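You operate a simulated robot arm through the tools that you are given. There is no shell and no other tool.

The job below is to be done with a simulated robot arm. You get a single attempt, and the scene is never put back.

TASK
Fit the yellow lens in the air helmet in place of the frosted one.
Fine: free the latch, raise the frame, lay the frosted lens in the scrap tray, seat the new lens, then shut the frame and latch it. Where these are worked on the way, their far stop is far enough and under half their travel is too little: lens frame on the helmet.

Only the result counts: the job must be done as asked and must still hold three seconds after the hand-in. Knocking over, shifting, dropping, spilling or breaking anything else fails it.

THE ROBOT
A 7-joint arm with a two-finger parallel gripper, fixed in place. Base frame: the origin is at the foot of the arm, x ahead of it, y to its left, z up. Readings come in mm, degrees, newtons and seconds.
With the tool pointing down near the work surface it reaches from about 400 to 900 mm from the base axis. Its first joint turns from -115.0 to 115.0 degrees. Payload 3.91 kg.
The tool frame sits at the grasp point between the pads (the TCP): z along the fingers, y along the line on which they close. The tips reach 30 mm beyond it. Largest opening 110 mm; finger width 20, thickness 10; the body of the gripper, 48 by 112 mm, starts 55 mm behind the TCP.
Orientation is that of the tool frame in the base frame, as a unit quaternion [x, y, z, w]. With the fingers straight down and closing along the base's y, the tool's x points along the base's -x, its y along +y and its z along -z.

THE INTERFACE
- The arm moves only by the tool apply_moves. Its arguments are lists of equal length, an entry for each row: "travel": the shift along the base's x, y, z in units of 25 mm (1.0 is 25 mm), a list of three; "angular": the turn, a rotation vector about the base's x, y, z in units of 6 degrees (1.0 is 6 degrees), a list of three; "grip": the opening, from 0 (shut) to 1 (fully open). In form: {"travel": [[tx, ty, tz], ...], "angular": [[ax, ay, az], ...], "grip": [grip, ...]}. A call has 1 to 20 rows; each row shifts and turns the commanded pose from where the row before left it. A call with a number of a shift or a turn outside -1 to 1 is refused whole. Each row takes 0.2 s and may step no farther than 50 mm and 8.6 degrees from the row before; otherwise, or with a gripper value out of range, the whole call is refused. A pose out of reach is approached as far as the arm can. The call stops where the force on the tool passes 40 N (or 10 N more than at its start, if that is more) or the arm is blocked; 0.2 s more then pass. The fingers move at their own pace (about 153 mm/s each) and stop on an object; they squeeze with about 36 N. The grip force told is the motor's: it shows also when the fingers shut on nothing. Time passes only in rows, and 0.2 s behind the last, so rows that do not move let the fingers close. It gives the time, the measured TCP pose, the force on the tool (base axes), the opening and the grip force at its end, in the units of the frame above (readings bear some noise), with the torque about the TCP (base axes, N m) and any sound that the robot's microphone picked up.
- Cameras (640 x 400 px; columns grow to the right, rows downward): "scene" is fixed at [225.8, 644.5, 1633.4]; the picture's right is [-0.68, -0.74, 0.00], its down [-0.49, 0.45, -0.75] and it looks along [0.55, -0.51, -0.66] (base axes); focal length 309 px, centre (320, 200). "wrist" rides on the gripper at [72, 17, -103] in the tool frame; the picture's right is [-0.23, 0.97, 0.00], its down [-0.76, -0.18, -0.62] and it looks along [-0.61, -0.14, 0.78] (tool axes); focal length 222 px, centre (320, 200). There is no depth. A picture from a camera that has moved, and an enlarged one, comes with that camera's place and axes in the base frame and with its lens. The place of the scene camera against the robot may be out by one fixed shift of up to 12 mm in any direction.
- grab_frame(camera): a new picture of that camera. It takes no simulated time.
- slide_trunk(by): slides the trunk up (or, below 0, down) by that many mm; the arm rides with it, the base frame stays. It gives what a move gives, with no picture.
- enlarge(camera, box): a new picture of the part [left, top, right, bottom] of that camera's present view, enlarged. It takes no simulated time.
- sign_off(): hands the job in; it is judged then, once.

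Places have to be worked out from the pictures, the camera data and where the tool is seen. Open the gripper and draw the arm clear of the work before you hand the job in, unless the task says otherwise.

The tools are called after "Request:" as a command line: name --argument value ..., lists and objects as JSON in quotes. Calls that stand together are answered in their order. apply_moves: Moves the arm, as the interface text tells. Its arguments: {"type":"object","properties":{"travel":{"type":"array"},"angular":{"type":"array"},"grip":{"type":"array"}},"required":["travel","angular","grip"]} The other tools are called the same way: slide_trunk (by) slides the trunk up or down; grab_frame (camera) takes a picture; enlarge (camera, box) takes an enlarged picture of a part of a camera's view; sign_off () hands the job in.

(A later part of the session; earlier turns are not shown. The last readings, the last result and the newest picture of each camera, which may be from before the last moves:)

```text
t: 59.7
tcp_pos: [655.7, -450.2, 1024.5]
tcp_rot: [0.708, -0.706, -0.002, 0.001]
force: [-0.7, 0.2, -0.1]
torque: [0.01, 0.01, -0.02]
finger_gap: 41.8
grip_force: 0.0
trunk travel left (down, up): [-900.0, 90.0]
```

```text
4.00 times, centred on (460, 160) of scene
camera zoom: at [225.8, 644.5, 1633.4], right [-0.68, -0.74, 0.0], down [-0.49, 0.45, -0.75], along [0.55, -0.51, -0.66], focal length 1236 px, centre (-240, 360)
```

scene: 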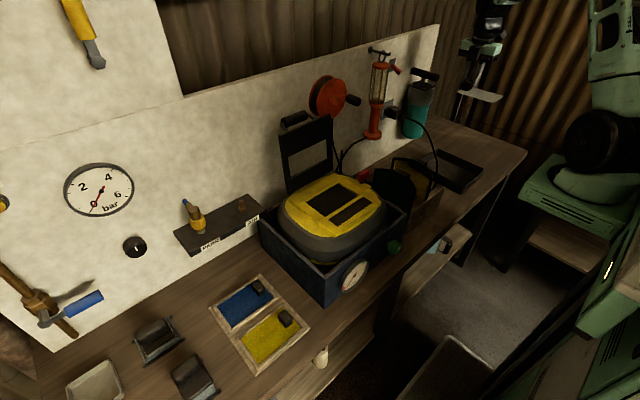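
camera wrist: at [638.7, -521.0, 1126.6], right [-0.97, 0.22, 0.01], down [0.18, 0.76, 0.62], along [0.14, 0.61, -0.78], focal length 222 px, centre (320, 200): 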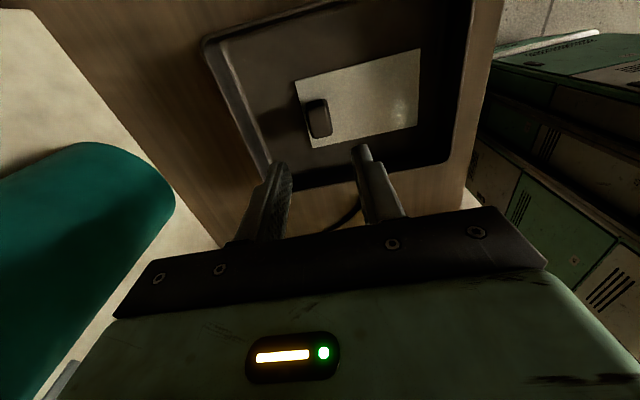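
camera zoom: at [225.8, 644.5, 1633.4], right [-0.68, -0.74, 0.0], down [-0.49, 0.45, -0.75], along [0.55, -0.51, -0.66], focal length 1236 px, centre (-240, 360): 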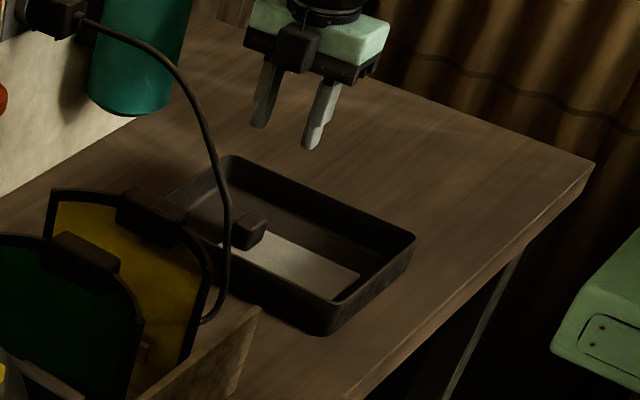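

The frosted lens lies flat in the scrap tray. I'll rise well clear and travel back toward the left side, turning the gripper back on the way.

Request:
apply_moves --travel '[[0, 0, 1], [0, 0, 1], [0, 0, 1], [0, 0, 1], [0, 0, 1], [0, 0, 1], [0, 0, 1], [0, 0, 1], [0, 0, 1], [-0.2, 1, 0.8], [-0.2, 1, 0.5], [-0.2, 1, 0], [-0.2, 1, 0], [-0.2, 1, 0], [-0.2, 1, 0], [-0.2, 1, 0], [-0.2, 1, 0], [-0.2, 1, 0], [-0.2, 1, 0], [-0.2, 1, 0]]' --angular '[[0, 0, 0], [0, 0, 0], [0, 0, 0], [0, 0, 0], [0, 0, 0], [0, 0, 0], [0, 0, 0], [0, 0, 0], [0, 0, 0], [0, 0, -1], [0, 0, -1], [0, 0, -1], [0, 0, -1], [0, 0, -1], [0, 0, -1], [0, 0, -1], [0, 0, -1], [0, 0, -1], [0, 0, -1], [0, 0, -1]]' --grip '[0.38, 0.38, 0.38, 0.38, 0.38, 0.38, 0.38, 0.38, 0.38, 0.38, 0.38, 0.38, 0.38, 0.38, 0.38, 0.38, 0.38, 0.38, 0.38, 0.38]'

Request:
apply_moves --travel '[[-0.2, 1, 0], [-0.2, 1, 0], [-0.2, 1, 0], [-0.2, 1, 0], [-0.2, 1, 0], [-0.2, 1, 0], [-0.2, 1, 0], [-0.2, 1, 0], [-0.2, 1, 0], [-0.2, 1, 0], [-0.2, 1, 0], [-0.2, 1, 0], [-0.2, 1, 0], [-0.2, 1, 0], [-0.2, 1, 0], [-0.2, 1, 0], [-0.2, 1, 0], [-0.2, 1, 0], [-0.2, 1, 0], [-0.2, 1, 0]]' --angular '[[0, 0, -1], [0, 0, -1], [0, 0, -1], [0, 0, -1], [0, 0, 0], [0, 0, 0], [0, 0, 0], [0, 0, 0], [0, 0, 0], [0, 0, 0], [0, 0, 0], [0, 0, 0], [0, 0, 0], [0, 0, 0], [0, 0, 0], [0, 0, 0], [0, 0, 0], [0, 0, 0], [0, 0, 0], [0, 0, 0]]' --grip '[0.38, 0.38, 0.38, 0.38, 0.38, 0.38, 0.38, 0.38, 0.38, 0.38, 0.38, 0.38, 0.38, 0.38, 0.38, 0.38, 0.38, 0.38, 0.38, 0.38]'

Request:
grab_frame --camera "wrist"

Request:
grab_frame --camera "scene"

```text
t: 63.9
tcp_pos: [602.3, -171.4, 1281.9]
tcp_rot: [-0.208, 0.978, 0.003, 0.002]
force: [0.3, -0.2, -0.4]
torque: [0.02, 0.01, -0.03]
finger_gap: 41.7
grip_force: 0.1
trunk travel left (down, up): [-900.0, 90.0]
```

```text
t: 68.1
tcp_pos: [501.7, 327.5, 1286.1]
tcp_rot: [-0.001, 1.0, 0.001, 0.001]
force: [0.6, 0.8, 0.4]
torque: [0.04, -0.03, -0.01]
finger_gap: 41.9
grip_force: 0.1
trunk travel left (down, up): [-900.0, 90.0]
```

```text
taken
camera wrist: at [428.8, 344.1, 1387.1], right [0.23, 0.97, 0.0], down [0.76, -0.18, 0.62], along [0.61, -0.14, -0.78], focal length 222 px, centre (320, 200)
```

wrist: 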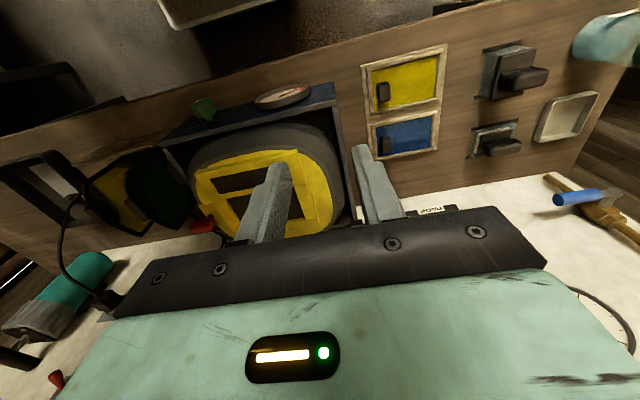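

```text
taken
```

scene: 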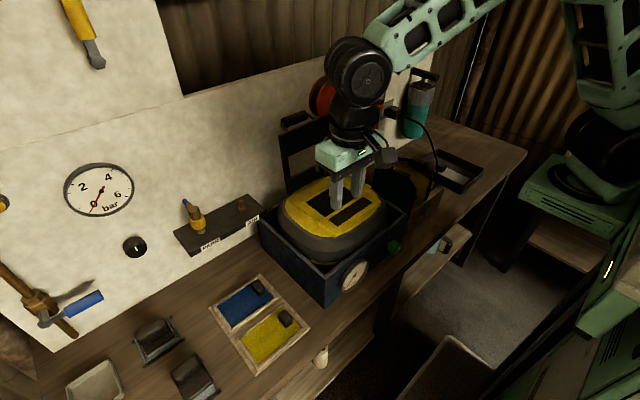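

The yellow lens with its tab is ahead-left, with the tab near (568, 448, 870–900). I'll approach for a closer view.

Request:
apply_moves --travel '[[-0.083, 0.9, -0.3], [-0.083, 0.9, -0.6], [-0.083, 0.8, -0.9], [-0.083, 0.8, -1], [-0.083, 0.8, -1], [-0.083, 0.75, -1], [-0.083, 0.7, -1], [-0.083, 0, -1], [-0.083, 0, -1], [-0.083, 0, -1], [-0.083, 0, -1], [-0.083, 0, -1]]' --angular '[[0, 0, 0], [0, 0, 0], [0, 0, 0], [0, 0, 0], [0, 0, 0], [0, 0, 0], [0, 0, 0], [0, 0, 0], [0, 0, 0], [0, 0, 0], [0, 0, 0], [0, 0, 0]]' --grip '[0.38, 0.38, 0.38, 0.38, 0.38, 0.38, 0.38, 0.38, 0.38, 0.38, 0.38, 0.38]'

Request:
grab_frame --camera "wrist"

Request:
enlarge --camera "wrist" --box '[230, 60, 450, 210]'

```text
t: 70.7
tcp_pos: [475.0, 467.8, 1013.4]
tcp_rot: [-0.002, 1.0, 0.002, 0.001]
force: [0.9, -0.4, -0.2]
torque: [0.05, 0.01, 0.02]
finger_gap: 42.0
grip_force: 0.0
trunk travel left (down, up): [-900.0, 90.0]
```

```text
taken
camera wrist: at [403.0, 484.8, 1115.5], right [0.23, 0.97, 0.01], down [0.76, -0.18, 0.62], along [0.61, -0.14, -0.78], focal length 222 px, centre (320, 200)
```

wrist: 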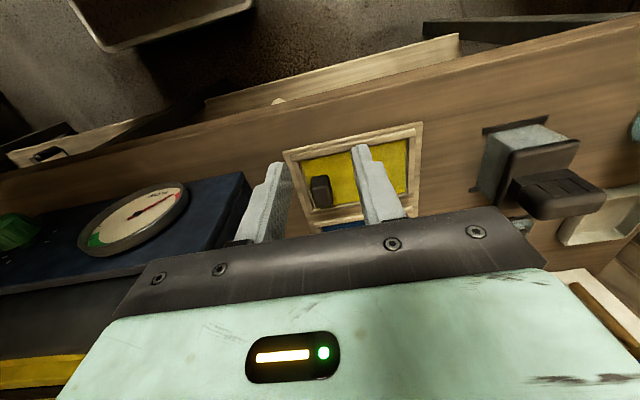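

```text
2.67 times, centred on (340, 135) of wrist
camera zoom: at [403.0, 484.8, 1115.5], right [0.23, 0.97, 0.01], down [0.76, -0.18, 0.62], along [0.61, -0.14, -0.78], focal length 592 px, centre (267, 373)
```

zoom: 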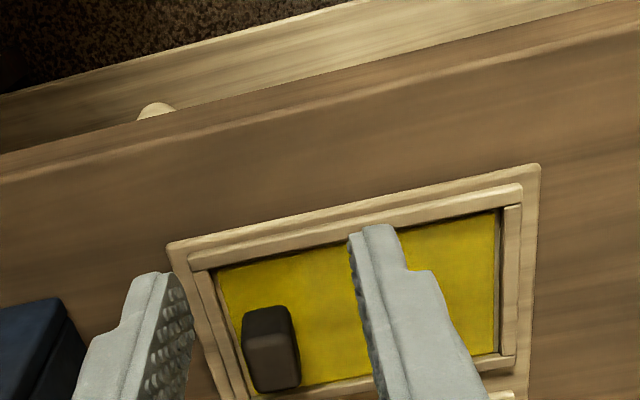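

The yellow lens has the same geometry (about 122 mm long, tab 16 mm from its −y end), with the tab centre near (568, 448.5, top 899). I'll move above it for a check.

Request:
apply_moves --travel '[[0.91, -0.19, 0], [0.91, -0.19, -0.3], [0.91, -0.19, -0.7], [0.91, -0.2, -1]]' --angular '[[0, 0, 0], [0, 0, 0], [0, 0, 0], [0, 0, 0]]' --grip '[0.38, 0.38, 0.38, 0.38]'

Request:
enlarge --camera "wrist" --box '[210, 60, 430, 210]'

Request:
enlarge --camera "scene" --box '[200, 250, 320, 380]'

```text
t: 71.7
tcp_pos: [567.3, 449.1, 963.9]
tcp_rot: [-0.002, 1.0, 0.003, 0.001]
force: [-0.3, -0.5, 0.6]
torque: [-0.06, 0.0, -0.02]
finger_gap: 41.9
grip_force: 0.1
trunk travel left (down, up): [-900.0, 90.0]
```

```text
2.67 times, centred on (320, 135) of wrist
camera zoom: at [494.6, 466.1, 1065.5], right [0.22, 0.97, 0.01], down [0.76, -0.18, 0.62], along [0.61, -0.14, -0.78], focal length 592 px, centre (320, 373)
```

zoom: 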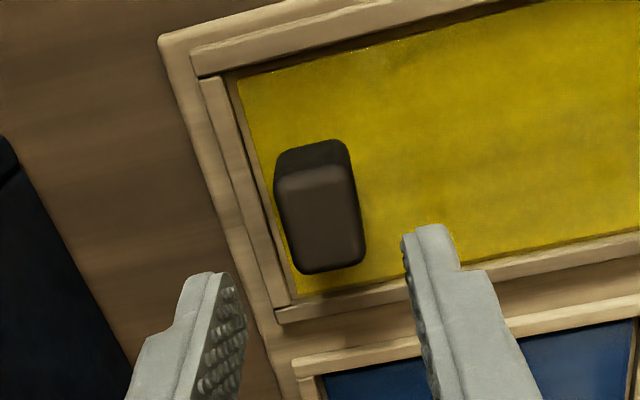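

```text
3.08 times, centred on (260, 315) of scene
camera zoom: at [225.8, 644.5, 1633.4], right [-0.68, -0.74, 0.0], down [-0.49, 0.45, -0.75], along [0.55, -0.51, -0.66], focal length 951 px, centre (505, -154)
```

zoom: 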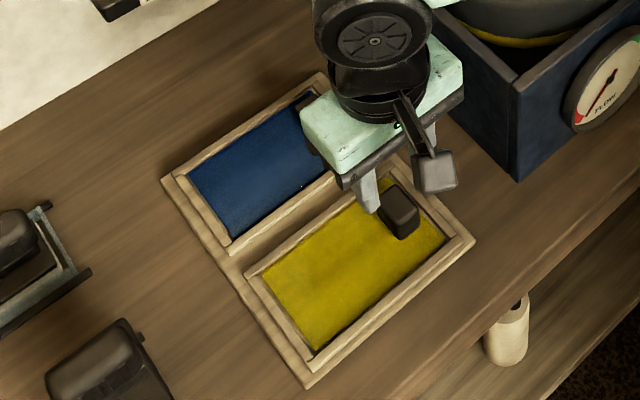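

Lens-edge scaling puts the yellow lens surface at about z 873. Matching the frosted grasp, the TCP should be at about (565, 449.7, 914.5). I'll descend most of the way.

Request:
apply_moves --travel '[[-0.09, 0.03, -0.6], [0, 0, -0.6], [0, 0, -0.5], [0, 0, -0.16]]' --angular '[[0, 0, 0], [0, 0, 0], [0, 0, 0], [0, 0, 0]]' --grip '[0.38, 0.38, 0.38, 0.38]'

Request:
enlarge --camera "wrist" --box '[210, 60, 430, 210]'

Request:
enlarge --camera "scene" --box '[220, 270, 320, 350]'

```text
t: 72.7
tcp_pos: [565.5, 449.0, 915.5]
tcp_rot: [-0.001, 1.0, 0.002, 0.001]
force: [-0.6, -0.6, 0.1]
torque: [-0.02, -0.02, -0.02]
finger_gap: 41.9
grip_force: 0.0
trunk travel left (down, up): [-900.0, 90.0]
```

```text
2.67 times, centred on (320, 135) of wrist
camera zoom: at [492.6, 467.1, 1017.6], right [0.22, 0.97, 0.0], down [0.76, -0.18, 0.62], along [0.61, -0.14, -0.78], focal length 592 px, centre (320, 373)
```

zoom: 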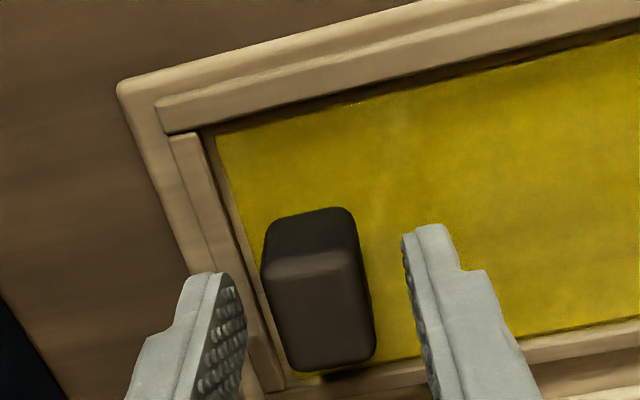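

```text
5.00 times, centred on (270, 310) of scene
camera zoom: at [225.8, 644.5, 1633.4], right [-0.68, -0.74, 0.0], down [-0.49, 0.45, -0.75], along [0.55, -0.51, -0.66], focal length 1545 px, centre (570, -350)
```

zoom: 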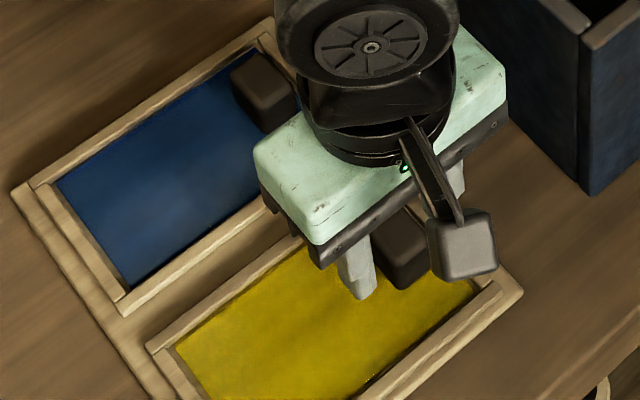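

The view matches the frosted lens grasp almost exactly. I'll close on the tab.

Request:
apply_moves --travel '[[0, 0.02, 0], [0, 0, 0], [0, 0, 0]]' --angular '[[0, 0, 0], [0, 0, 0], [0, 0, 0]]' --grip '[0.1, 0.0, 0.0]'

Request:
enlarge --camera "wrist" --box '[210, 60, 430, 210]'

```text
t: 73.5
tcp_pos: [564.2, 451.8, 914.9]
tcp_rot: [0.0, 1.0, 0.002, 0.001]
force: [0.4, 0.4, 0.6]
torque: [-0.01, 0.02, 0.0]
finger_gap: 22.9
grip_force: 35.7
trunk travel left (down, up): [-900.0, 90.0]
```

```text
2.67 times, centred on (320, 135) of wrist
camera zoom: at [492.2, 467.9, 1017.6], right [0.22, 0.97, 0.0], down [0.76, -0.18, 0.62], along [0.61, -0.14, -0.78], focal length 592 px, centre (320, 373)
```

zoom: 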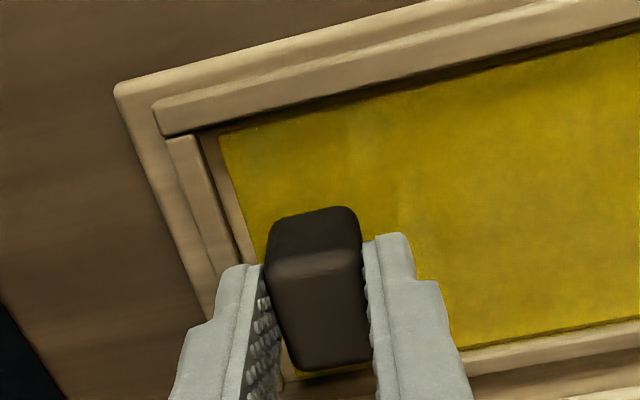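

The yellow lens is held (22.9 mm). I'll lift it straight up out of its rack.

Request:
apply_moves --travel '[[0, 0, 0.3], [0, 0, 0.5], [0, 0, 0.8], [0, 0, 1], [0, 0, 1], [0, 0, 1], [0, 0, 1], [0, 0, 1], [0, 0, 1], [0, 0, 1], [0, 0, 1], [0, 0, 1], [0, 0, 1], [0, 0, 1]]' --angular '[[0, 0, 0], [0, 0, 0], [0, 0, 0], [0, 0, 0], [0, 0, 0], [0, 0, 0], [0, 0, 0], [0, 0, 0], [0, 0, 0], [0, 0, 0], [0, 0, 0], [0, 0, 0], [0, 0, 0], [0, 0, 0]]' --grip '[0, 0, 0, 0, 0, 0, 0, 0, 0, 0, 0, 0, 0, 0]'

Request:
grab_frame --camera "wrist"

Request:
grab_frame --camera "scene"

```text
t: 76.5
tcp_pos: [565.8, 448.9, 1230.1]
tcp_rot: [-0.001, 1.0, 0.002, 0.001]
force: [-0.9, 0.5, -0.9]
torque: [-0.03, -0.03, -0.01]
finger_gap: 23.0
grip_force: 36.5
trunk travel left (down, up): [-900.0, 90.0]
```

```text
taken
camera wrist: at [492.7, 465.7, 1332.3], right [0.22, 0.97, 0.0], down [0.76, -0.18, 0.62], along [0.61, -0.14, -0.78], focal length 222 px, centre (320, 200)
```

wrist: 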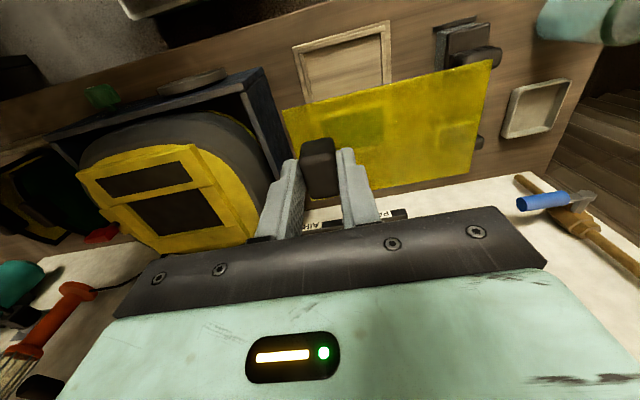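

```text
taken
```

scene: 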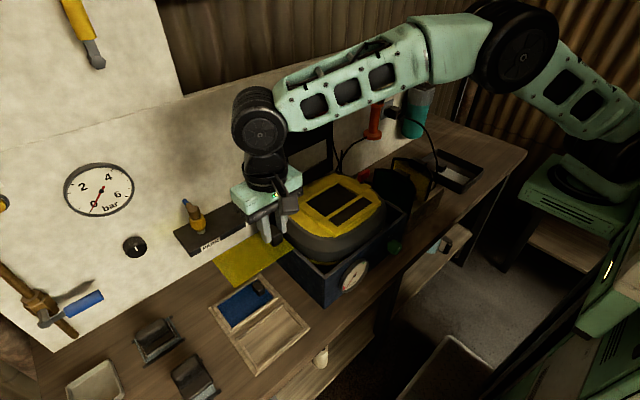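

The lens hangs the same way as the frosted one did. I'll carry it over to directly above the helmet pocket.

Request:
apply_moves --travel '[[0.337, -0.965, 0], [0.337, -0.965, 0], [0.337, -0.965, 0], [0.337, -0.965, 0], [0.337, -0.965, 0], [0.337, -0.965, 0], [0.337, -0.965, 0], [0.337, -0.965, 0], [0.337, -0.965, 0], [0.337, -0.965, 0], [0.337, -0.965, 0], [0.337, -0.965, 0], [0.337, -0.965, 0], [0, 0, 0]]' --angular '[[0, 0, 0], [0, 0, 0], [0, 0, 0], [0, 0, 0], [0, 0, 0], [0, 0, 0], [0, 0, 0], [0, 0, 0], [0, 0, 0], [0, 0, 0], [0, 0, 0], [0, 0, 0], [0, 0, 0], [0, 0, 0]]' --grip '[0, 0, 0, 0, 0, 0, 0, 0, 0, 0, 0, 0, 0, 0]'

Request:
grab_frame --camera "wrist"

Request:
enlarge --camera "scene" --box '[250, 90, 420, 250]'

```text
t: 79.5
tcp_pos: [674.9, 134.5, 1231.2]
tcp_rot: [-0.003, 1.0, 0.003, 0.0]
force: [0.0, -0.3, -0.6]
torque: [0.0, 0.0, 0.0]
finger_gap: 23.0
grip_force: 35.4
trunk travel left (down, up): [-900.0, 90.0]
```

```text
taken
camera wrist: at [602.9, 152.6, 1332.9], right [0.22, 0.97, 0.01], down [0.76, -0.18, 0.62], along [0.61, -0.14, -0.78], focal length 222 px, centre (320, 200)
```

wrist: 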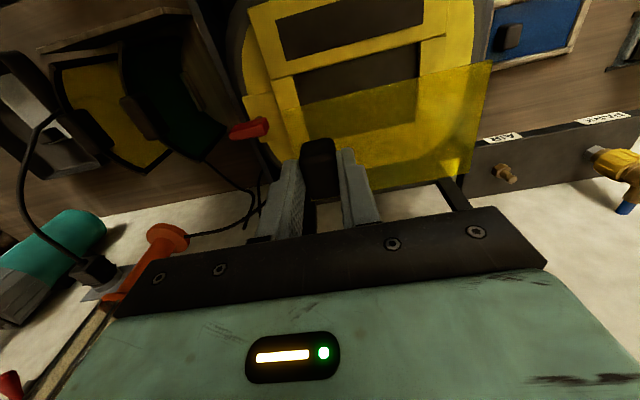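

```text
2.50 times, centred on (335, 170) of scene
camera zoom: at [225.8, 644.5, 1633.4], right [-0.68, -0.74, 0.0], down [-0.49, 0.45, -0.75], along [0.55, -0.51, -0.66], focal length 772 px, centre (282, 275)
```

zoom: 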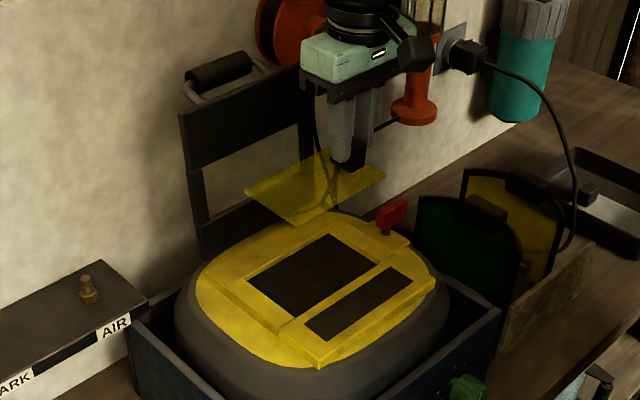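

The open pocket is directly below. I'll lower to about 15 mm above the seated height and check alignment.

Request:
apply_moves --travel '[[0, 0, -0.8], [0, 0, -0.9], [0, 0, -0.9], [0, 0, -0.8], [0, 0, -0.6], [0, 0, -0.3], [0, 0, 0]]' --angular '[[0, 0, 0], [0, 0, 0], [0, 0, 0], [0, 0, 0], [0, 0, 0], [0, 0, 0], [0, 0, 0]]' --grip '[0, 0, 0, 0, 0, 0, 0]'

Request:
enlarge --camera "wrist" --box '[230, 30, 510, 210]'

Request:
enlarge --camera "scene" --box '[290, 130, 400, 230]'

```text
t: 81.1
tcp_pos: [675.1, 137.7, 1123.4]
tcp_rot: [-0.001, 1.0, 0.002, 0.0]
force: [0.4, -0.5, -0.5]
torque: [-0.03, 0.02, 0.01]
finger_gap: 22.9
grip_force: 35.9
trunk travel left (down, up): [-900.0, 90.0]
```

```text
2.22 times, centred on (370, 120) of wrist
camera zoom: at [602.5, 154.4, 1225.1], right [0.22, 0.97, 0.0], down [0.76, -0.18, 0.62], along [0.61, -0.14, -0.78], focal length 494 px, centre (209, 378)
```

zoom: 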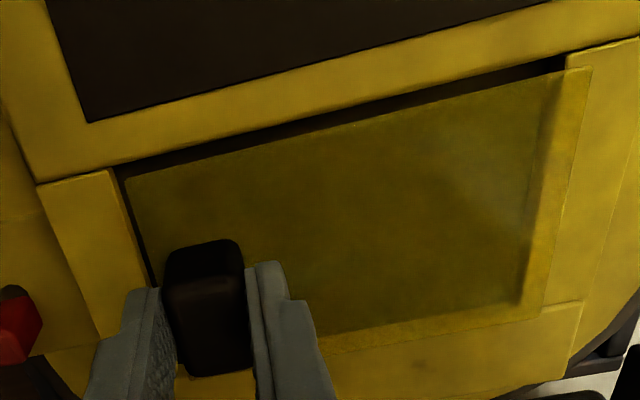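

```text
4.00 times, centred on (345, 180) of scene
camera zoom: at [225.8, 644.5, 1633.4], right [-0.68, -0.74, 0.0], down [-0.49, 0.45, -0.75], along [0.55, -0.51, -0.66], focal length 1236 px, centre (220, 280)
```

zoom: 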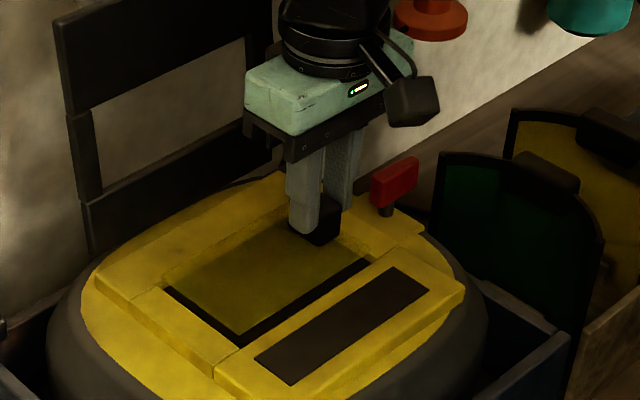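

Summing my commanded moves, I'm 3 mm short in x and 2.5 mm too far in y relative to the frosted lens' seat, and the pocket gaps in the image agree. I'll shift +4.2 mm x, −2.2 mm y and lower 8 mm.

Request:
apply_moves --travel '[[0.168, -0.088, 0], [0, 0, -0.16], [0, 0, -0.16], [0, 0, 0]]' --angular '[[0, 0, 0], [0, 0, 0], [0, 0, 0], [0, 0, 0]]' --grip '[0, 0, 0, 0]'

Request:
enlarge --camera "wrist" --box '[230, 30, 510, 210]'

Request:
enlarge --camera "scene" --box '[300, 150, 390, 220]'

```text
t: 82.1
tcp_pos: [679.3, 134.8, 1114.4]
tcp_rot: [-0.001, 1.0, 0.003, 0.001]
force: [-0.1, -0.1, -0.2]
torque: [0.0, 0.01, -0.02]
finger_gap: 23.1
grip_force: 36.4
trunk travel left (down, up): [-900.0, 90.0]
```

```text
2.22 times, centred on (370, 120) of wrist
camera zoom: at [606.0, 151.5, 1216.7], right [0.22, 0.97, 0.01], down [0.76, -0.18, 0.62], along [0.61, -0.14, -0.78], focal length 494 px, centre (209, 378)
```

zoom: 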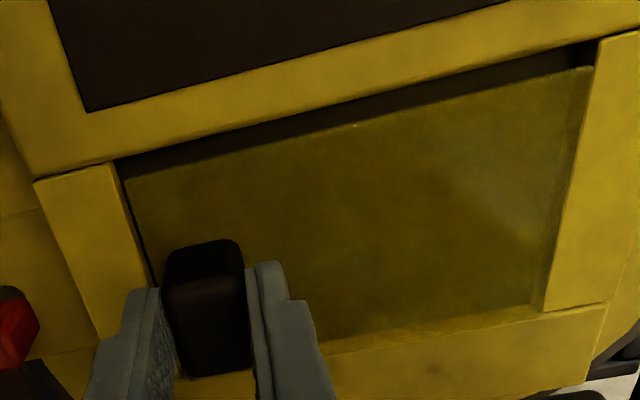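

```text
5.71 times, centred on (345, 185) of scene
camera zoom: at [225.8, 644.5, 1633.4], right [-0.68, -0.74, 0.0], down [-0.49, 0.45, -0.75], along [0.55, -0.51, -0.66], focal length 1766 px, centre (177, 286)
```

zoom: 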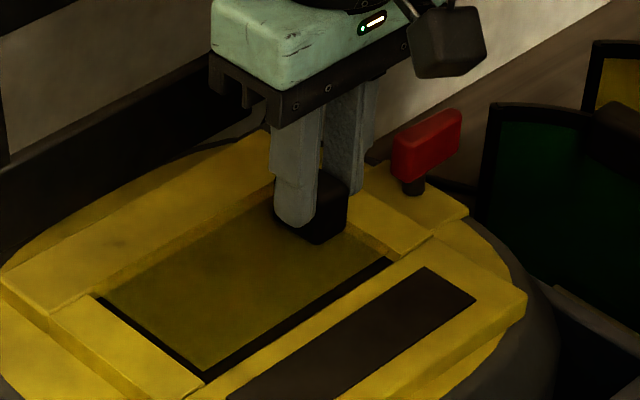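

The lens top is now just above the rim. Gaps read about 5 mm at −x against 1.4 mm at +x, and about even in y, so I'll shift −1.5 mm x and lower in small steps, watching the force.

Request:
apply_moves --travel '[[-0.06, 0, 0], [0, 0, -0.06], [0, 0, -0.06], [0, 0, -0.06], [0, 0, -0.04]]' --angular '[[0, 0, 0], [0, 0, 0], [0, 0, 0], [0, 0, 0], [0, 0, 0]]' --grip '[0, 0, 0, 0, 0]'

Request:
enlarge --camera "wrist" --box '[230, 30, 510, 210]'

```text
t: 83.3
tcp_pos: [677.3, 134.6, 1109.1]
tcp_rot: [-0.001, 1.0, 0.002, 0.0]
force: [-0.2, -0.3, -0.7]
torque: [0.01, 0.01, 0.01]
finger_gap: 23.0
grip_force: 35.4
trunk travel left (down, up): [-900.0, 90.0]
```

```text
2.22 times, centred on (370, 120) of wrist
camera zoom: at [604.4, 151.7, 1211.6], right [0.22, 0.97, 0.0], down [0.76, -0.18, 0.62], along [0.61, -0.14, -0.78], focal length 494 px, centre (209, 378)
```

zoom: 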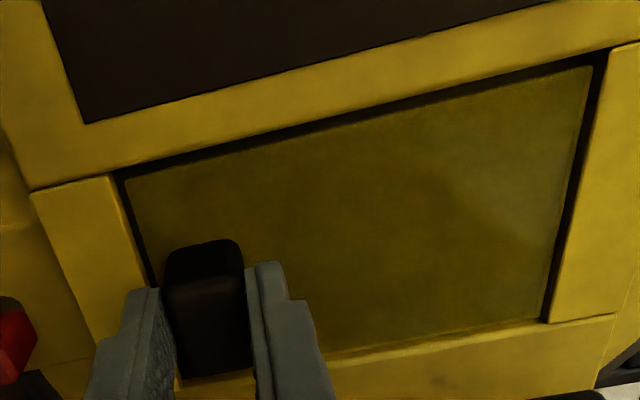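

The lens lies within the pocket outline with dark gaps on the visible sides and no contact force. I'll lower in 1 mm steps to seat it.

Request:
apply_moves --travel '[[0, 0, -0.04], [0, 0, -0.04], [0, 0, 0]]' --angular '[[0, 0, 0], [0, 0, 0], [0, 0, 0]]' --grip '[0, 0, 0]'

Request:
enlarge --camera "wrist" --box '[230, 30, 510, 210]'

```text
t: 84.1
tcp_pos: [677.4, 134.5, 1106.0]
tcp_rot: [-0.002, 1.0, 0.003, 0.002]
force: [0.7, -0.3, 1.9]
torque: [-0.04, -0.03, -0.02]
finger_gap: 23.0
grip_force: 36.1
trunk travel left (down, up): [-900.0, 90.0]
```

```text
2.22 times, centred on (370, 120) of wrist
camera zoom: at [604.1, 152.1, 1209.1], right [0.22, 0.97, 0.01], down [0.76, -0.18, 0.62], along [0.61, -0.14, -0.78], focal length 494 px, centre (209, 378)
```

zoom: 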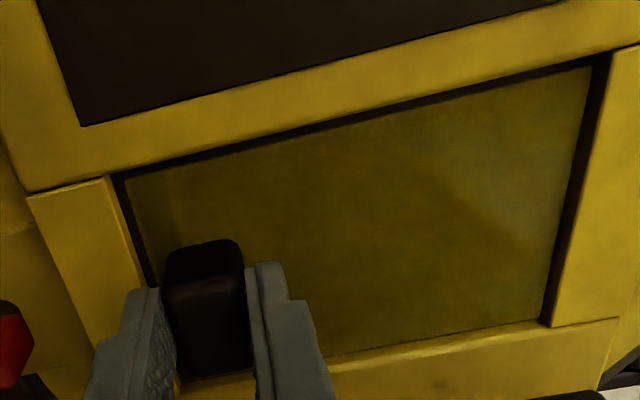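

A slight contact force (1.9 N) shows. One more millimetre to confirm it sits.

Request:
apply_moves --travel '[[0, 0, -0.04], [0, 0, 0]]' --angular '[[0, 0, 0], [0, 0, 0]]' --grip '[0, 0]'

```text
t: 84.7
tcp_pos: [676.7, 135.4, 1107.3]
tcp_rot: [-0.002, 1.0, 0.003, 0.002]
force: [1.9, 2.2, 9.7]
torque: [-0.08, -0.02, 0.02]
finger_gap: 23.0
grip_force: 36.0
trunk travel left (down, up): [-900.0, 90.0]
```

The lens bears on its seat (9.7 N). I'll ease off 1 mm, open, and rise clear to look.

Request:
apply_moves --travel '[[0, 0, 0.04], [0, 0, 0], [0, 0, 0], [0, 0, 0.4], [0, 0, 0.8], [0, 0, 1], [0, 0, 0.8]]' --angular '[[0, 0, 0], [0, 0, 0], [0, 0, 0], [0, 0, 0], [0, 0, 0], [0, 0, 0], [0, 0, 0]]' --grip '[0, 0.35, 0.35, 0.35, 0.35, 0.5, 0.5]'

Request:
enlarge --camera "wrist" --box '[210, 20, 490, 210]'

Request:
enlarge --camera "scene" --box '[290, 150, 390, 230]'

```text
t: 86.3
tcp_pos: [678.1, 133.2, 1181.7]
tcp_rot: [-0.002, 1.0, 0.003, 0.002]
force: [0.0, 0.0, -0.6]
torque: [0.0, 0.02, 0.02]
finger_gap: 55.0
grip_force: 0.1
trunk travel left (down, up): [-900.0, 90.0]
```

```text
2.11 times, centred on (350, 115) of wrist
camera zoom: at [604.5, 150.4, 1283.6], right [0.22, 0.97, 0.01], down [0.76, -0.18, 0.62], along [0.61, -0.14, -0.78], focal length 468 px, centre (257, 379)
```

zoom: 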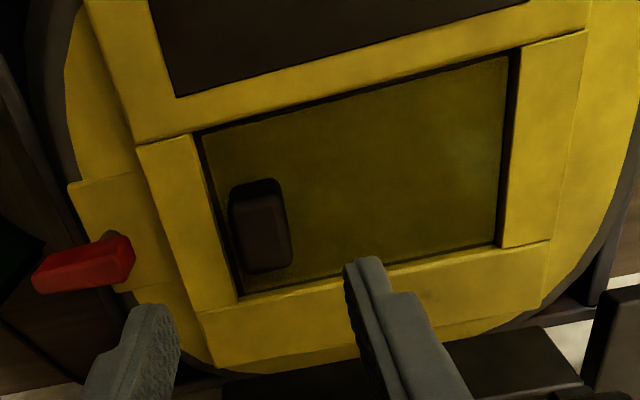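

```text
5.00 times, centred on (340, 190) of scene
camera zoom: at [225.8, 644.5, 1633.4], right [-0.68, -0.74, 0.0], down [-0.49, 0.45, -0.75], along [0.55, -0.51, -0.66], focal length 1545 px, centre (220, 250)
```

zoom: 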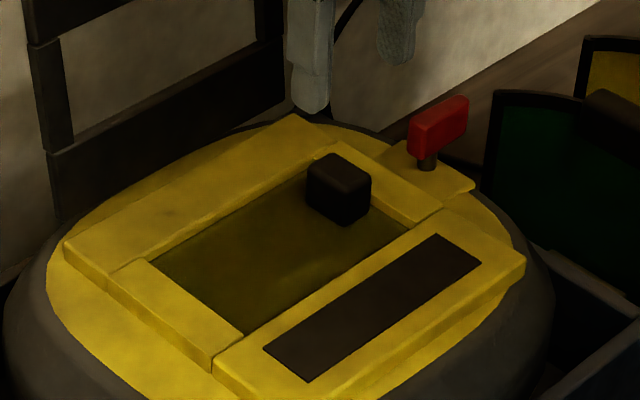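

The yellow lens is seated in the pocket. Now I'll go back for the open frame's handle: rise, turn the gripper so it closes along x, and approach above the bar near (832, 180, 1266).

Request:
apply_moves --travel '[[0, 0, 0.9], [0, 0, 0.9], [0, 0.3, 0.9], [0, 0.3, 0.9], [0, 0.3, 0.9], [0, 0.3, 0.9], [0, 0.3, 0.9], [0, 0.3, 0], [0, 0.1, 0], [0, 0, 0], [0, 0, 0], [0, 0, 0], [0, 0, 0], [0, 0, 0], [0, 0, 0], [0, 0, 0], [0, 0, 0], [0, 0, 0]]' --angular '[[0, 0, 0], [0, 0, 0], [0, 0, 0], [0, 0, 1], [0, 0, 1], [0, 0, 1], [0, 0, 1], [0, 0, 1], [0, 0, 1], [0, 0, 1], [0, 0, 1], [0, 0, 1], [0, 0, 1], [0, 0, 1], [0, 0, 1], [0, 0, 1], [0, 0, 1], [0, 0, 1]]' --grip '[0.5, 0.5, 0.5, 0.5, 0.5, 0.5, 0.5, 0.5, 0.5, 0.5, 0.5, 0.5, 0.5, 0.5, 0.5, 0.5, 0.5, 0.5]'

Request:
grab_frame --camera "wrist"

Request:
grab_frame --camera "scene"

```text
t: 90.1
tcp_pos: [675.8, 180.9, 1339.9]
tcp_rot: [0.708, -0.706, -0.003, 0.002]
force: [0.1, -0.3, -0.4]
torque: [0.02, 0.01, 0.04]
finger_gap: 55.0
grip_force: 0.1
trunk travel left (down, up): [-900.0, 90.0]
```

```text
taken
camera wrist: at [660.5, 109.4, 1442.2], right [-0.97, 0.22, 0.01], down [0.18, 0.76, 0.62], along [0.14, 0.61, -0.78], focal length 222 px, centre (320, 200)
```

wrist: 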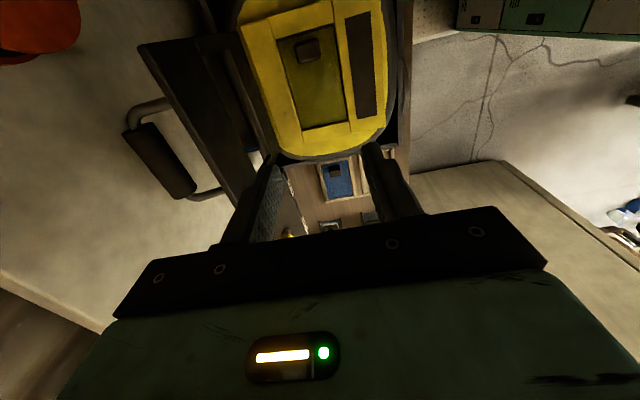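

```text
taken
```

scene: 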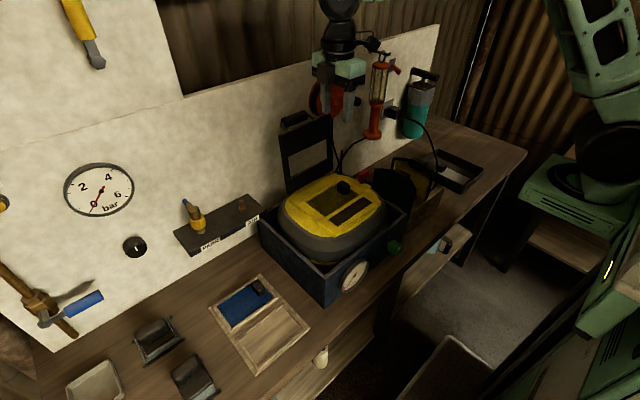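

The bar appears at about x 820–826, y 143–205. I'll move above it at the same height.

Request:
apply_moves --travel '[[0.9, 0, 0], [1, 0, 0], [1, 0, 0], [1, 0, 0], [1, -0.05, 0], [0.9, -0.05, 0], [0, 0, 0]]' --angular '[[0, 0, 0], [0, 0, 0], [0, 0, 0], [0, 0, 0], [0, 0, 0], [0, 0, 0], [0, 0, 0]]' --grip '[0.45, 0.45, 0.45, 0.45, 0.45, 0.45, 0.45]'

Request:
enlarge --camera "wrist" --box '[200, 60, 440, 215]'

Request:
enlarge --camera "scene" --box '[250, 40, 400, 180]'

```text
t: 91.7
tcp_pos: [819.4, 179.4, 1341.5]
tcp_rot: [0.708, -0.706, -0.002, 0.001]
force: [0.7, 0.0, 0.2]
torque: [-0.01, 0.0, 0.0]
finger_gap: 49.6
grip_force: 0.0
trunk travel left (down, up): [-900.0, 90.0]
```

```text
2.58 times, centred on (320, 138) of wrist
camera zoom: at [803.7, 107.8, 1443.0], right [-0.97, 0.22, 0.01], down [0.18, 0.76, 0.62], along [0.14, 0.61, -0.78], focal length 573 px, centre (320, 361)
```

zoom: 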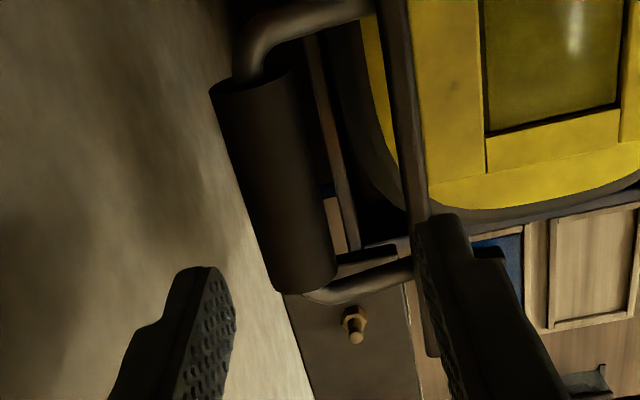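

```text
2.86 times, centred on (325, 110) of scene
camera zoom: at [225.8, 644.5, 1633.4], right [-0.68, -0.74, 0.0], down [-0.49, 0.45, -0.75], along [0.55, -0.51, -0.66], focal length 883 px, centre (306, 457)
```

zoom: 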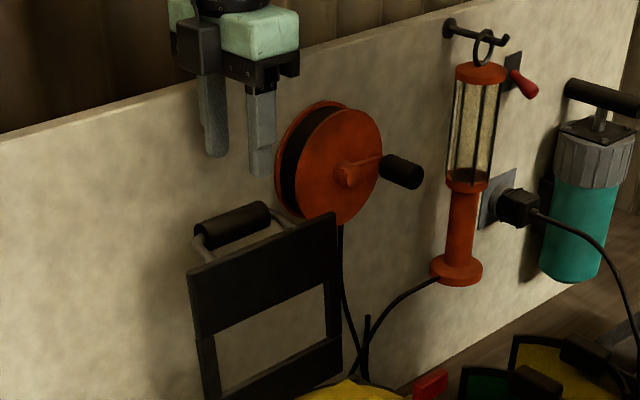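

The bar is centred at about (832, 174). I'll shift +9 mm x and descend over it, keeping a margin to the wall.

Request:
apply_moves --travel '[[0.36, -0.08, 0], [0, 0, -0.7], [0, 0, -0.8], [0, 0, -0.8], [0, 0, -0.6], [0, 0, 0]]' --angular '[[0, 0, 0], [0, 0, 0], [0, 0, 0], [0, 0, 0], [0, 0, 0], [0, 0, 0]]' --grip '[0.45, 0.45, 0.45, 0.45, 0.45, 0.45]'

Request:
enlarge --camera "wrist" --box '[200, 60, 440, 215]'

Request:
enlarge --camera "scene" --box '[250, 60, 400, 200]'

```text
t: 93.1
tcp_pos: [830.9, 178.3, 1267.5]
tcp_rot: [0.708, -0.706, -0.002, 0.001]
force: [-0.3, 0.3, -0.4]
torque: [0.0, 0.01, -0.03]
finger_gap: 49.9
grip_force: 0.0
trunk travel left (down, up): [-900.0, 90.0]
```

```text
2.58 times, centred on (320, 138) of wrist
camera zoom: at [815.0, 106.6, 1369.0], right [-0.97, 0.22, 0.01], down [0.18, 0.76, 0.62], along [0.14, 0.61, -0.78], focal length 573 px, centre (320, 361)
```

zoom: 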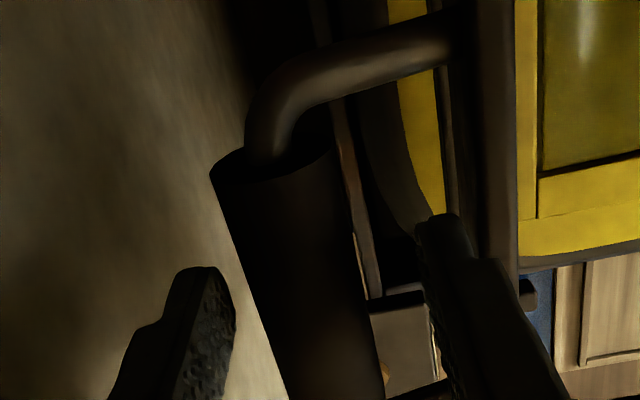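

```text
2.86 times, centred on (325, 130) of scene
camera zoom: at [225.8, 644.5, 1633.4], right [-0.68, -0.74, 0.0], down [-0.49, 0.45, -0.75], along [0.55, -0.51, -0.66], focal length 883 px, centre (306, 400)
```

zoom: 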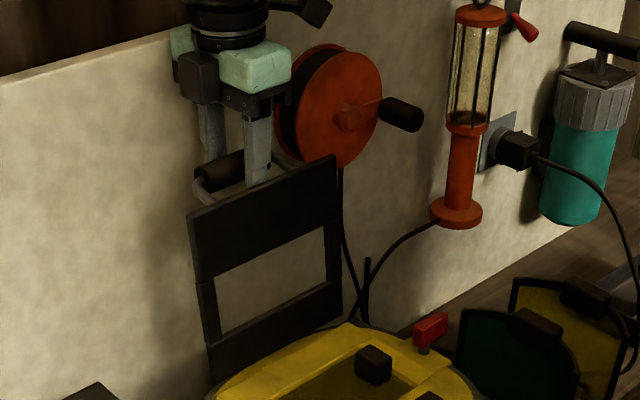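

The bar is between the fingers. I'll close on it.

Request:
apply_moves --travel '[[0, 0, 0], [0, 0, 0], [0, 0, 0]]' --angular '[[0, 0, 0], [0, 0, 0], [0, 0, 0]]' --grip '[0.15, 0.0, 0.0]'

```text
t: 93.9
tcp_pos: [830.2, 177.7, 1267.0]
tcp_rot: [0.708, -0.706, -0.002, 0.001]
force: [2.0, 0.0, 2.7]
torque: [0.01, -0.17, -0.17]
finger_gap: 26.5
grip_force: 45.2
trunk travel left (down, up): [-900.0, 90.0]
```

Held (26.5 mm). All the opening readings fit a circle about (772.4, 1080) with radius 197.4, so I'll retrace that arc downward in stages.

Request:
apply_moves --travel '[[-0.468, 0, 0.13], [-0.468, 0, 0.12], [-0.548, 0, 0.058], [-0.548, 0, 0.058], [-0.55, 0, -0.02], [-0.55, 0, -0.02]]' --angular '[[0, 0, 0], [0, 0, 0], [0, 0, 0], [0, 0, 0], [0, 0, 0], [0, 0, 0]]' --grip '[0, 0, 0, 0, 0, 0]'

Request:
enlarge --camera "scene" --box '[250, 60, 400, 200]'

```text
t: 95.3
tcp_pos: [752.0, 177.5, 1275.2]
tcp_rot: [0.708, -0.707, -0.005, 0.001]
force: [2.4, 7.7, 6.1]
torque: [0.4, -0.78, -0.4]
finger_gap: 26.7
grip_force: 45.3
trunk travel left (down, up): [-900.0, 90.0]
```

```text
2.86 times, centred on (325, 130) of scene
camera zoom: at [225.8, 644.5, 1633.4], right [-0.68, -0.74, 0.0], down [-0.49, 0.45, -0.75], along [0.55, -0.51, -0.66], focal length 883 px, centre (306, 400)
```

zoom: 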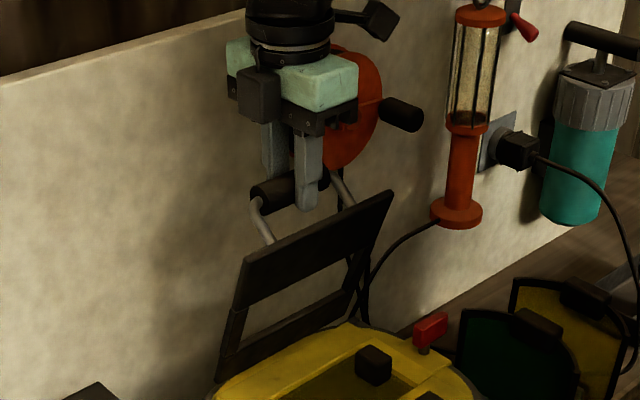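

The arc tracks well with small forces. Continuing down to about half closed.

Request:
apply_moves --travel '[[-0.544, 0.03, -0.08], [-0.544, 0.02, -0.096], [-0.522, 0, -0.17], [-0.522, 0, -0.17], [-0.496, 0, -0.24], [-0.496, 0, -0.24]]' --angular '[[0, 0, 0], [0, 0, 0], [0, 0, 0], [0, 0, 0], [0, 0, 0], [0, 0, 0]]' --grip '[0, 0, 0, 0, 0, 0]'

```text
t: 96.7
tcp_pos: [675.0, 178.2, 1249.9]
tcp_rot: [0.708, -0.707, -0.002, 0.002]
force: [4.4, -2.1, 2.9]
torque: [-0.14, -0.89, -0.09]
finger_gap: 26.7
grip_force: 45.6
trunk travel left (down, up): [-900.0, 90.0]
```

Forces stay small; continuing to about φ = 36°.

Request:
apply_moves --travel '[[-0.456, 0, -0.308], [-0.456, 0, -0.308], [-0.41, 0, -0.37], [-0.41, 0, -0.37], [-0.354, 0, -0.422], [-0.354, 0, -0.422]]' --angular '[[0, 0, 0], [0, 0, 0], [0, 0, 0], [0, 0, 0], [0, 0, 0], [0, 0, 0]]' --grip '[0, 0, 0, 0, 0, 0]'

Request:
enlarge --camera "scene" --box '[260, 100, 410, 230]'

```text
t: 98.1
tcp_pos: [613.4, 177.9, 1197.0]
tcp_rot: [0.709, -0.705, -0.003, 0.001]
force: [1.1, 1.6, 3.6]
torque: [0.28, -0.85, -0.2]
finger_gap: 26.7
grip_force: 45.0
trunk travel left (down, up): [-900.0, 90.0]
```

```text
3.08 times, centred on (335, 165) of scene
camera zoom: at [225.8, 644.5, 1633.4], right [-0.68, -0.74, 0.0], down [-0.49, 0.45, -0.75], along [0.55, -0.51, -0.66], focal length 951 px, centre (274, 308)
```

zoom: 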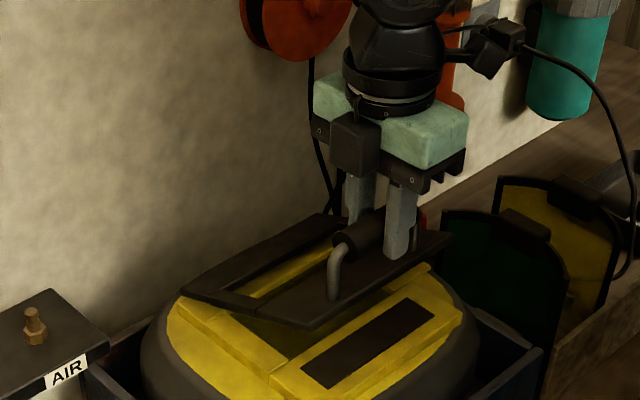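

The frame is about 23° from shut and the tab is clear. I'll continue down to the closed position.

Request:
apply_moves --travel '[[-0.292, 0, -0.466], [-0.292, 0, -0.466], [-0.224, 0, -0.504], [-0.224, 0, -0.504], [-0.138, 0, -0.43]]' --angular '[[0, 0, 0], [0, 0, 0], [0, 0, 0], [0, 0, 0], [0, 0, 0]]' --grip '[0, 0, 0, 0, 0]'

Request:
enlarge --camera "scene" --box '[270, 130, 400, 230]'

```text
t: 99.3
tcp_pos: [582.5, 177.9, 1136.1]
tcp_rot: [0.708, -0.706, -0.003, 0.002]
force: [-9.9, -5.7, 6.1]
torque: [-0.09, -0.29, -0.16]
finger_gap: 26.7
grip_force: 45.0
trunk travel left (down, up): [-900.0, 90.0]
```

```text
4.00 times, centred on (335, 180) of scene
camera zoom: at [225.8, 644.5, 1633.4], right [-0.68, -0.74, 0.0], down [-0.49, 0.45, -0.75], along [0.55, -0.51, -0.66], focal length 1236 px, centre (260, 280)
```

zoom: 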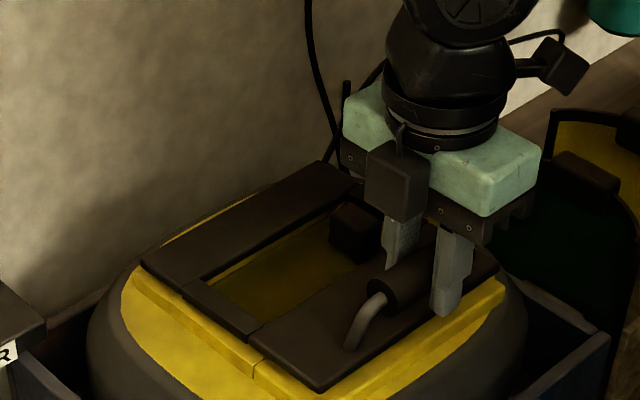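

About 12 mm from shut. I'll finish in small steps until it bears on the rim.

Request:
apply_moves --travel '[[-0.05, 0.02, -0.15], [-0.03, 0, -0.15], [-0.02, 0, -0.14], [0, 0, -0.1]]' --angular '[[0, 0, 0], [0, 0, 0], [0, 0, 0], [0, 0, 0]]' --grip '[0, 0, 0, 0]'

Request:
enlarge --camera "scene" --box '[270, 130, 400, 230]'

```text
t: 100.2
tcp_pos: [580.0, 177.0, 1128.0]
tcp_rot: [0.708, -0.706, -0.001, 0.003]
force: [-11.0, -9.7, 24.9]
torque: [-0.25, 0.49, -0.2]
finger_gap: 26.6
grip_force: 45.4
trunk travel left (down, up): [-900.0, 90.0]
stopped in row 4: the force on the tool passed its limit at 44 N (the readings are from after the stop); the commanded pose is now the measured one
```

```text
4.00 times, centred on (335, 180) of scene
camera zoom: at [225.8, 644.5, 1633.4], right [-0.68, -0.74, 0.0], down [-0.49, 0.45, -0.75], along [0.55, -0.51, -0.66], focal length 1236 px, centre (260, 280)
```

zoom: 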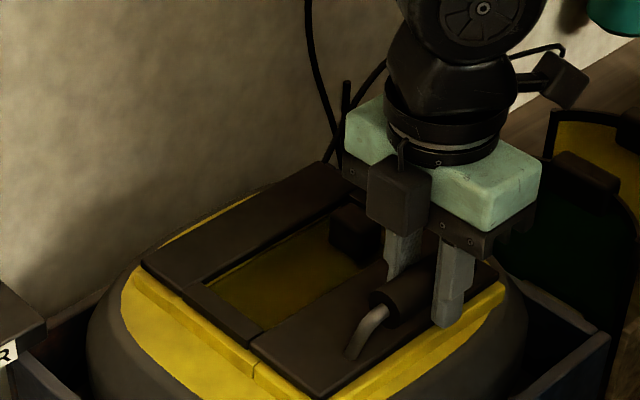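

Contact with 25 N at z≈1128; the frame looks almost identical to its original shut state. I'll release the bar, rise, and compare more closely.

Request:
apply_moves --travel '[[0, 0, 0], [0, 0, 0], [0, 0, 0.6], [0, 0, 1], [0, 0, 1], [0, 0, 1]]' --angular '[[0, 0, 0], [0, 0, 0], [0, 0, 0], [0, 0, 0], [0, 0, 0], [0, 0, 0]]' --grip '[0.45, 0.45, 0.45, 0.45, 0.45, 0.45]'

Request:
enlarge --camera "scene" --box '[270, 130, 400, 230]'

Request:
grab_frame --camera "wrist"

```text
t: 101.6
tcp_pos: [582.5, 178.3, 1216.6]
tcp_rot: [0.708, -0.706, -0.001, 0.002]
force: [0.1, 0.3, 0.5]
torque: [0.0, 0.01, -0.02]
finger_gap: 49.4
grip_force: 0.0
trunk travel left (down, up): [-900.0, 90.0]
```

```text
4.00 times, centred on (335, 180) of scene
camera zoom: at [225.8, 644.5, 1633.4], right [-0.68, -0.74, 0.0], down [-0.49, 0.45, -0.75], along [0.55, -0.51, -0.66], focal length 1236 px, centre (260, 280)
```

zoom: 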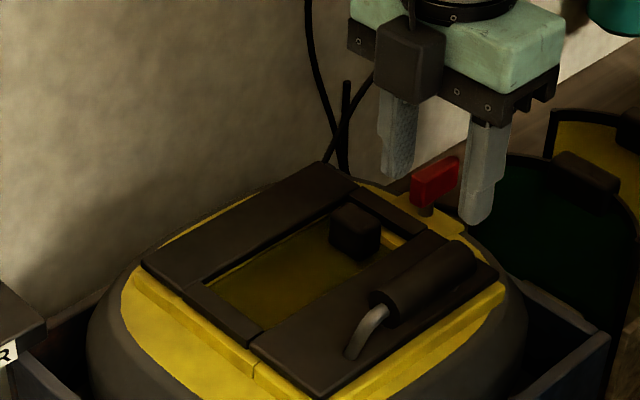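

```text
taken
camera wrist: at [565.6, 106.4, 1318.6], right [-0.97, 0.22, 0.01], down [0.18, 0.76, 0.62], along [0.14, 0.61, -0.78], focal length 222 px, centre (320, 200)
```

wrist: 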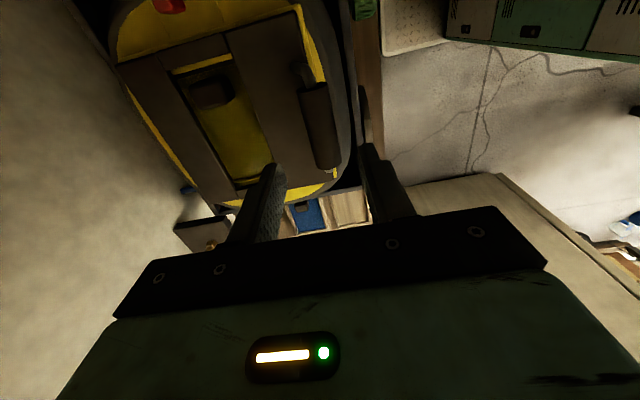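

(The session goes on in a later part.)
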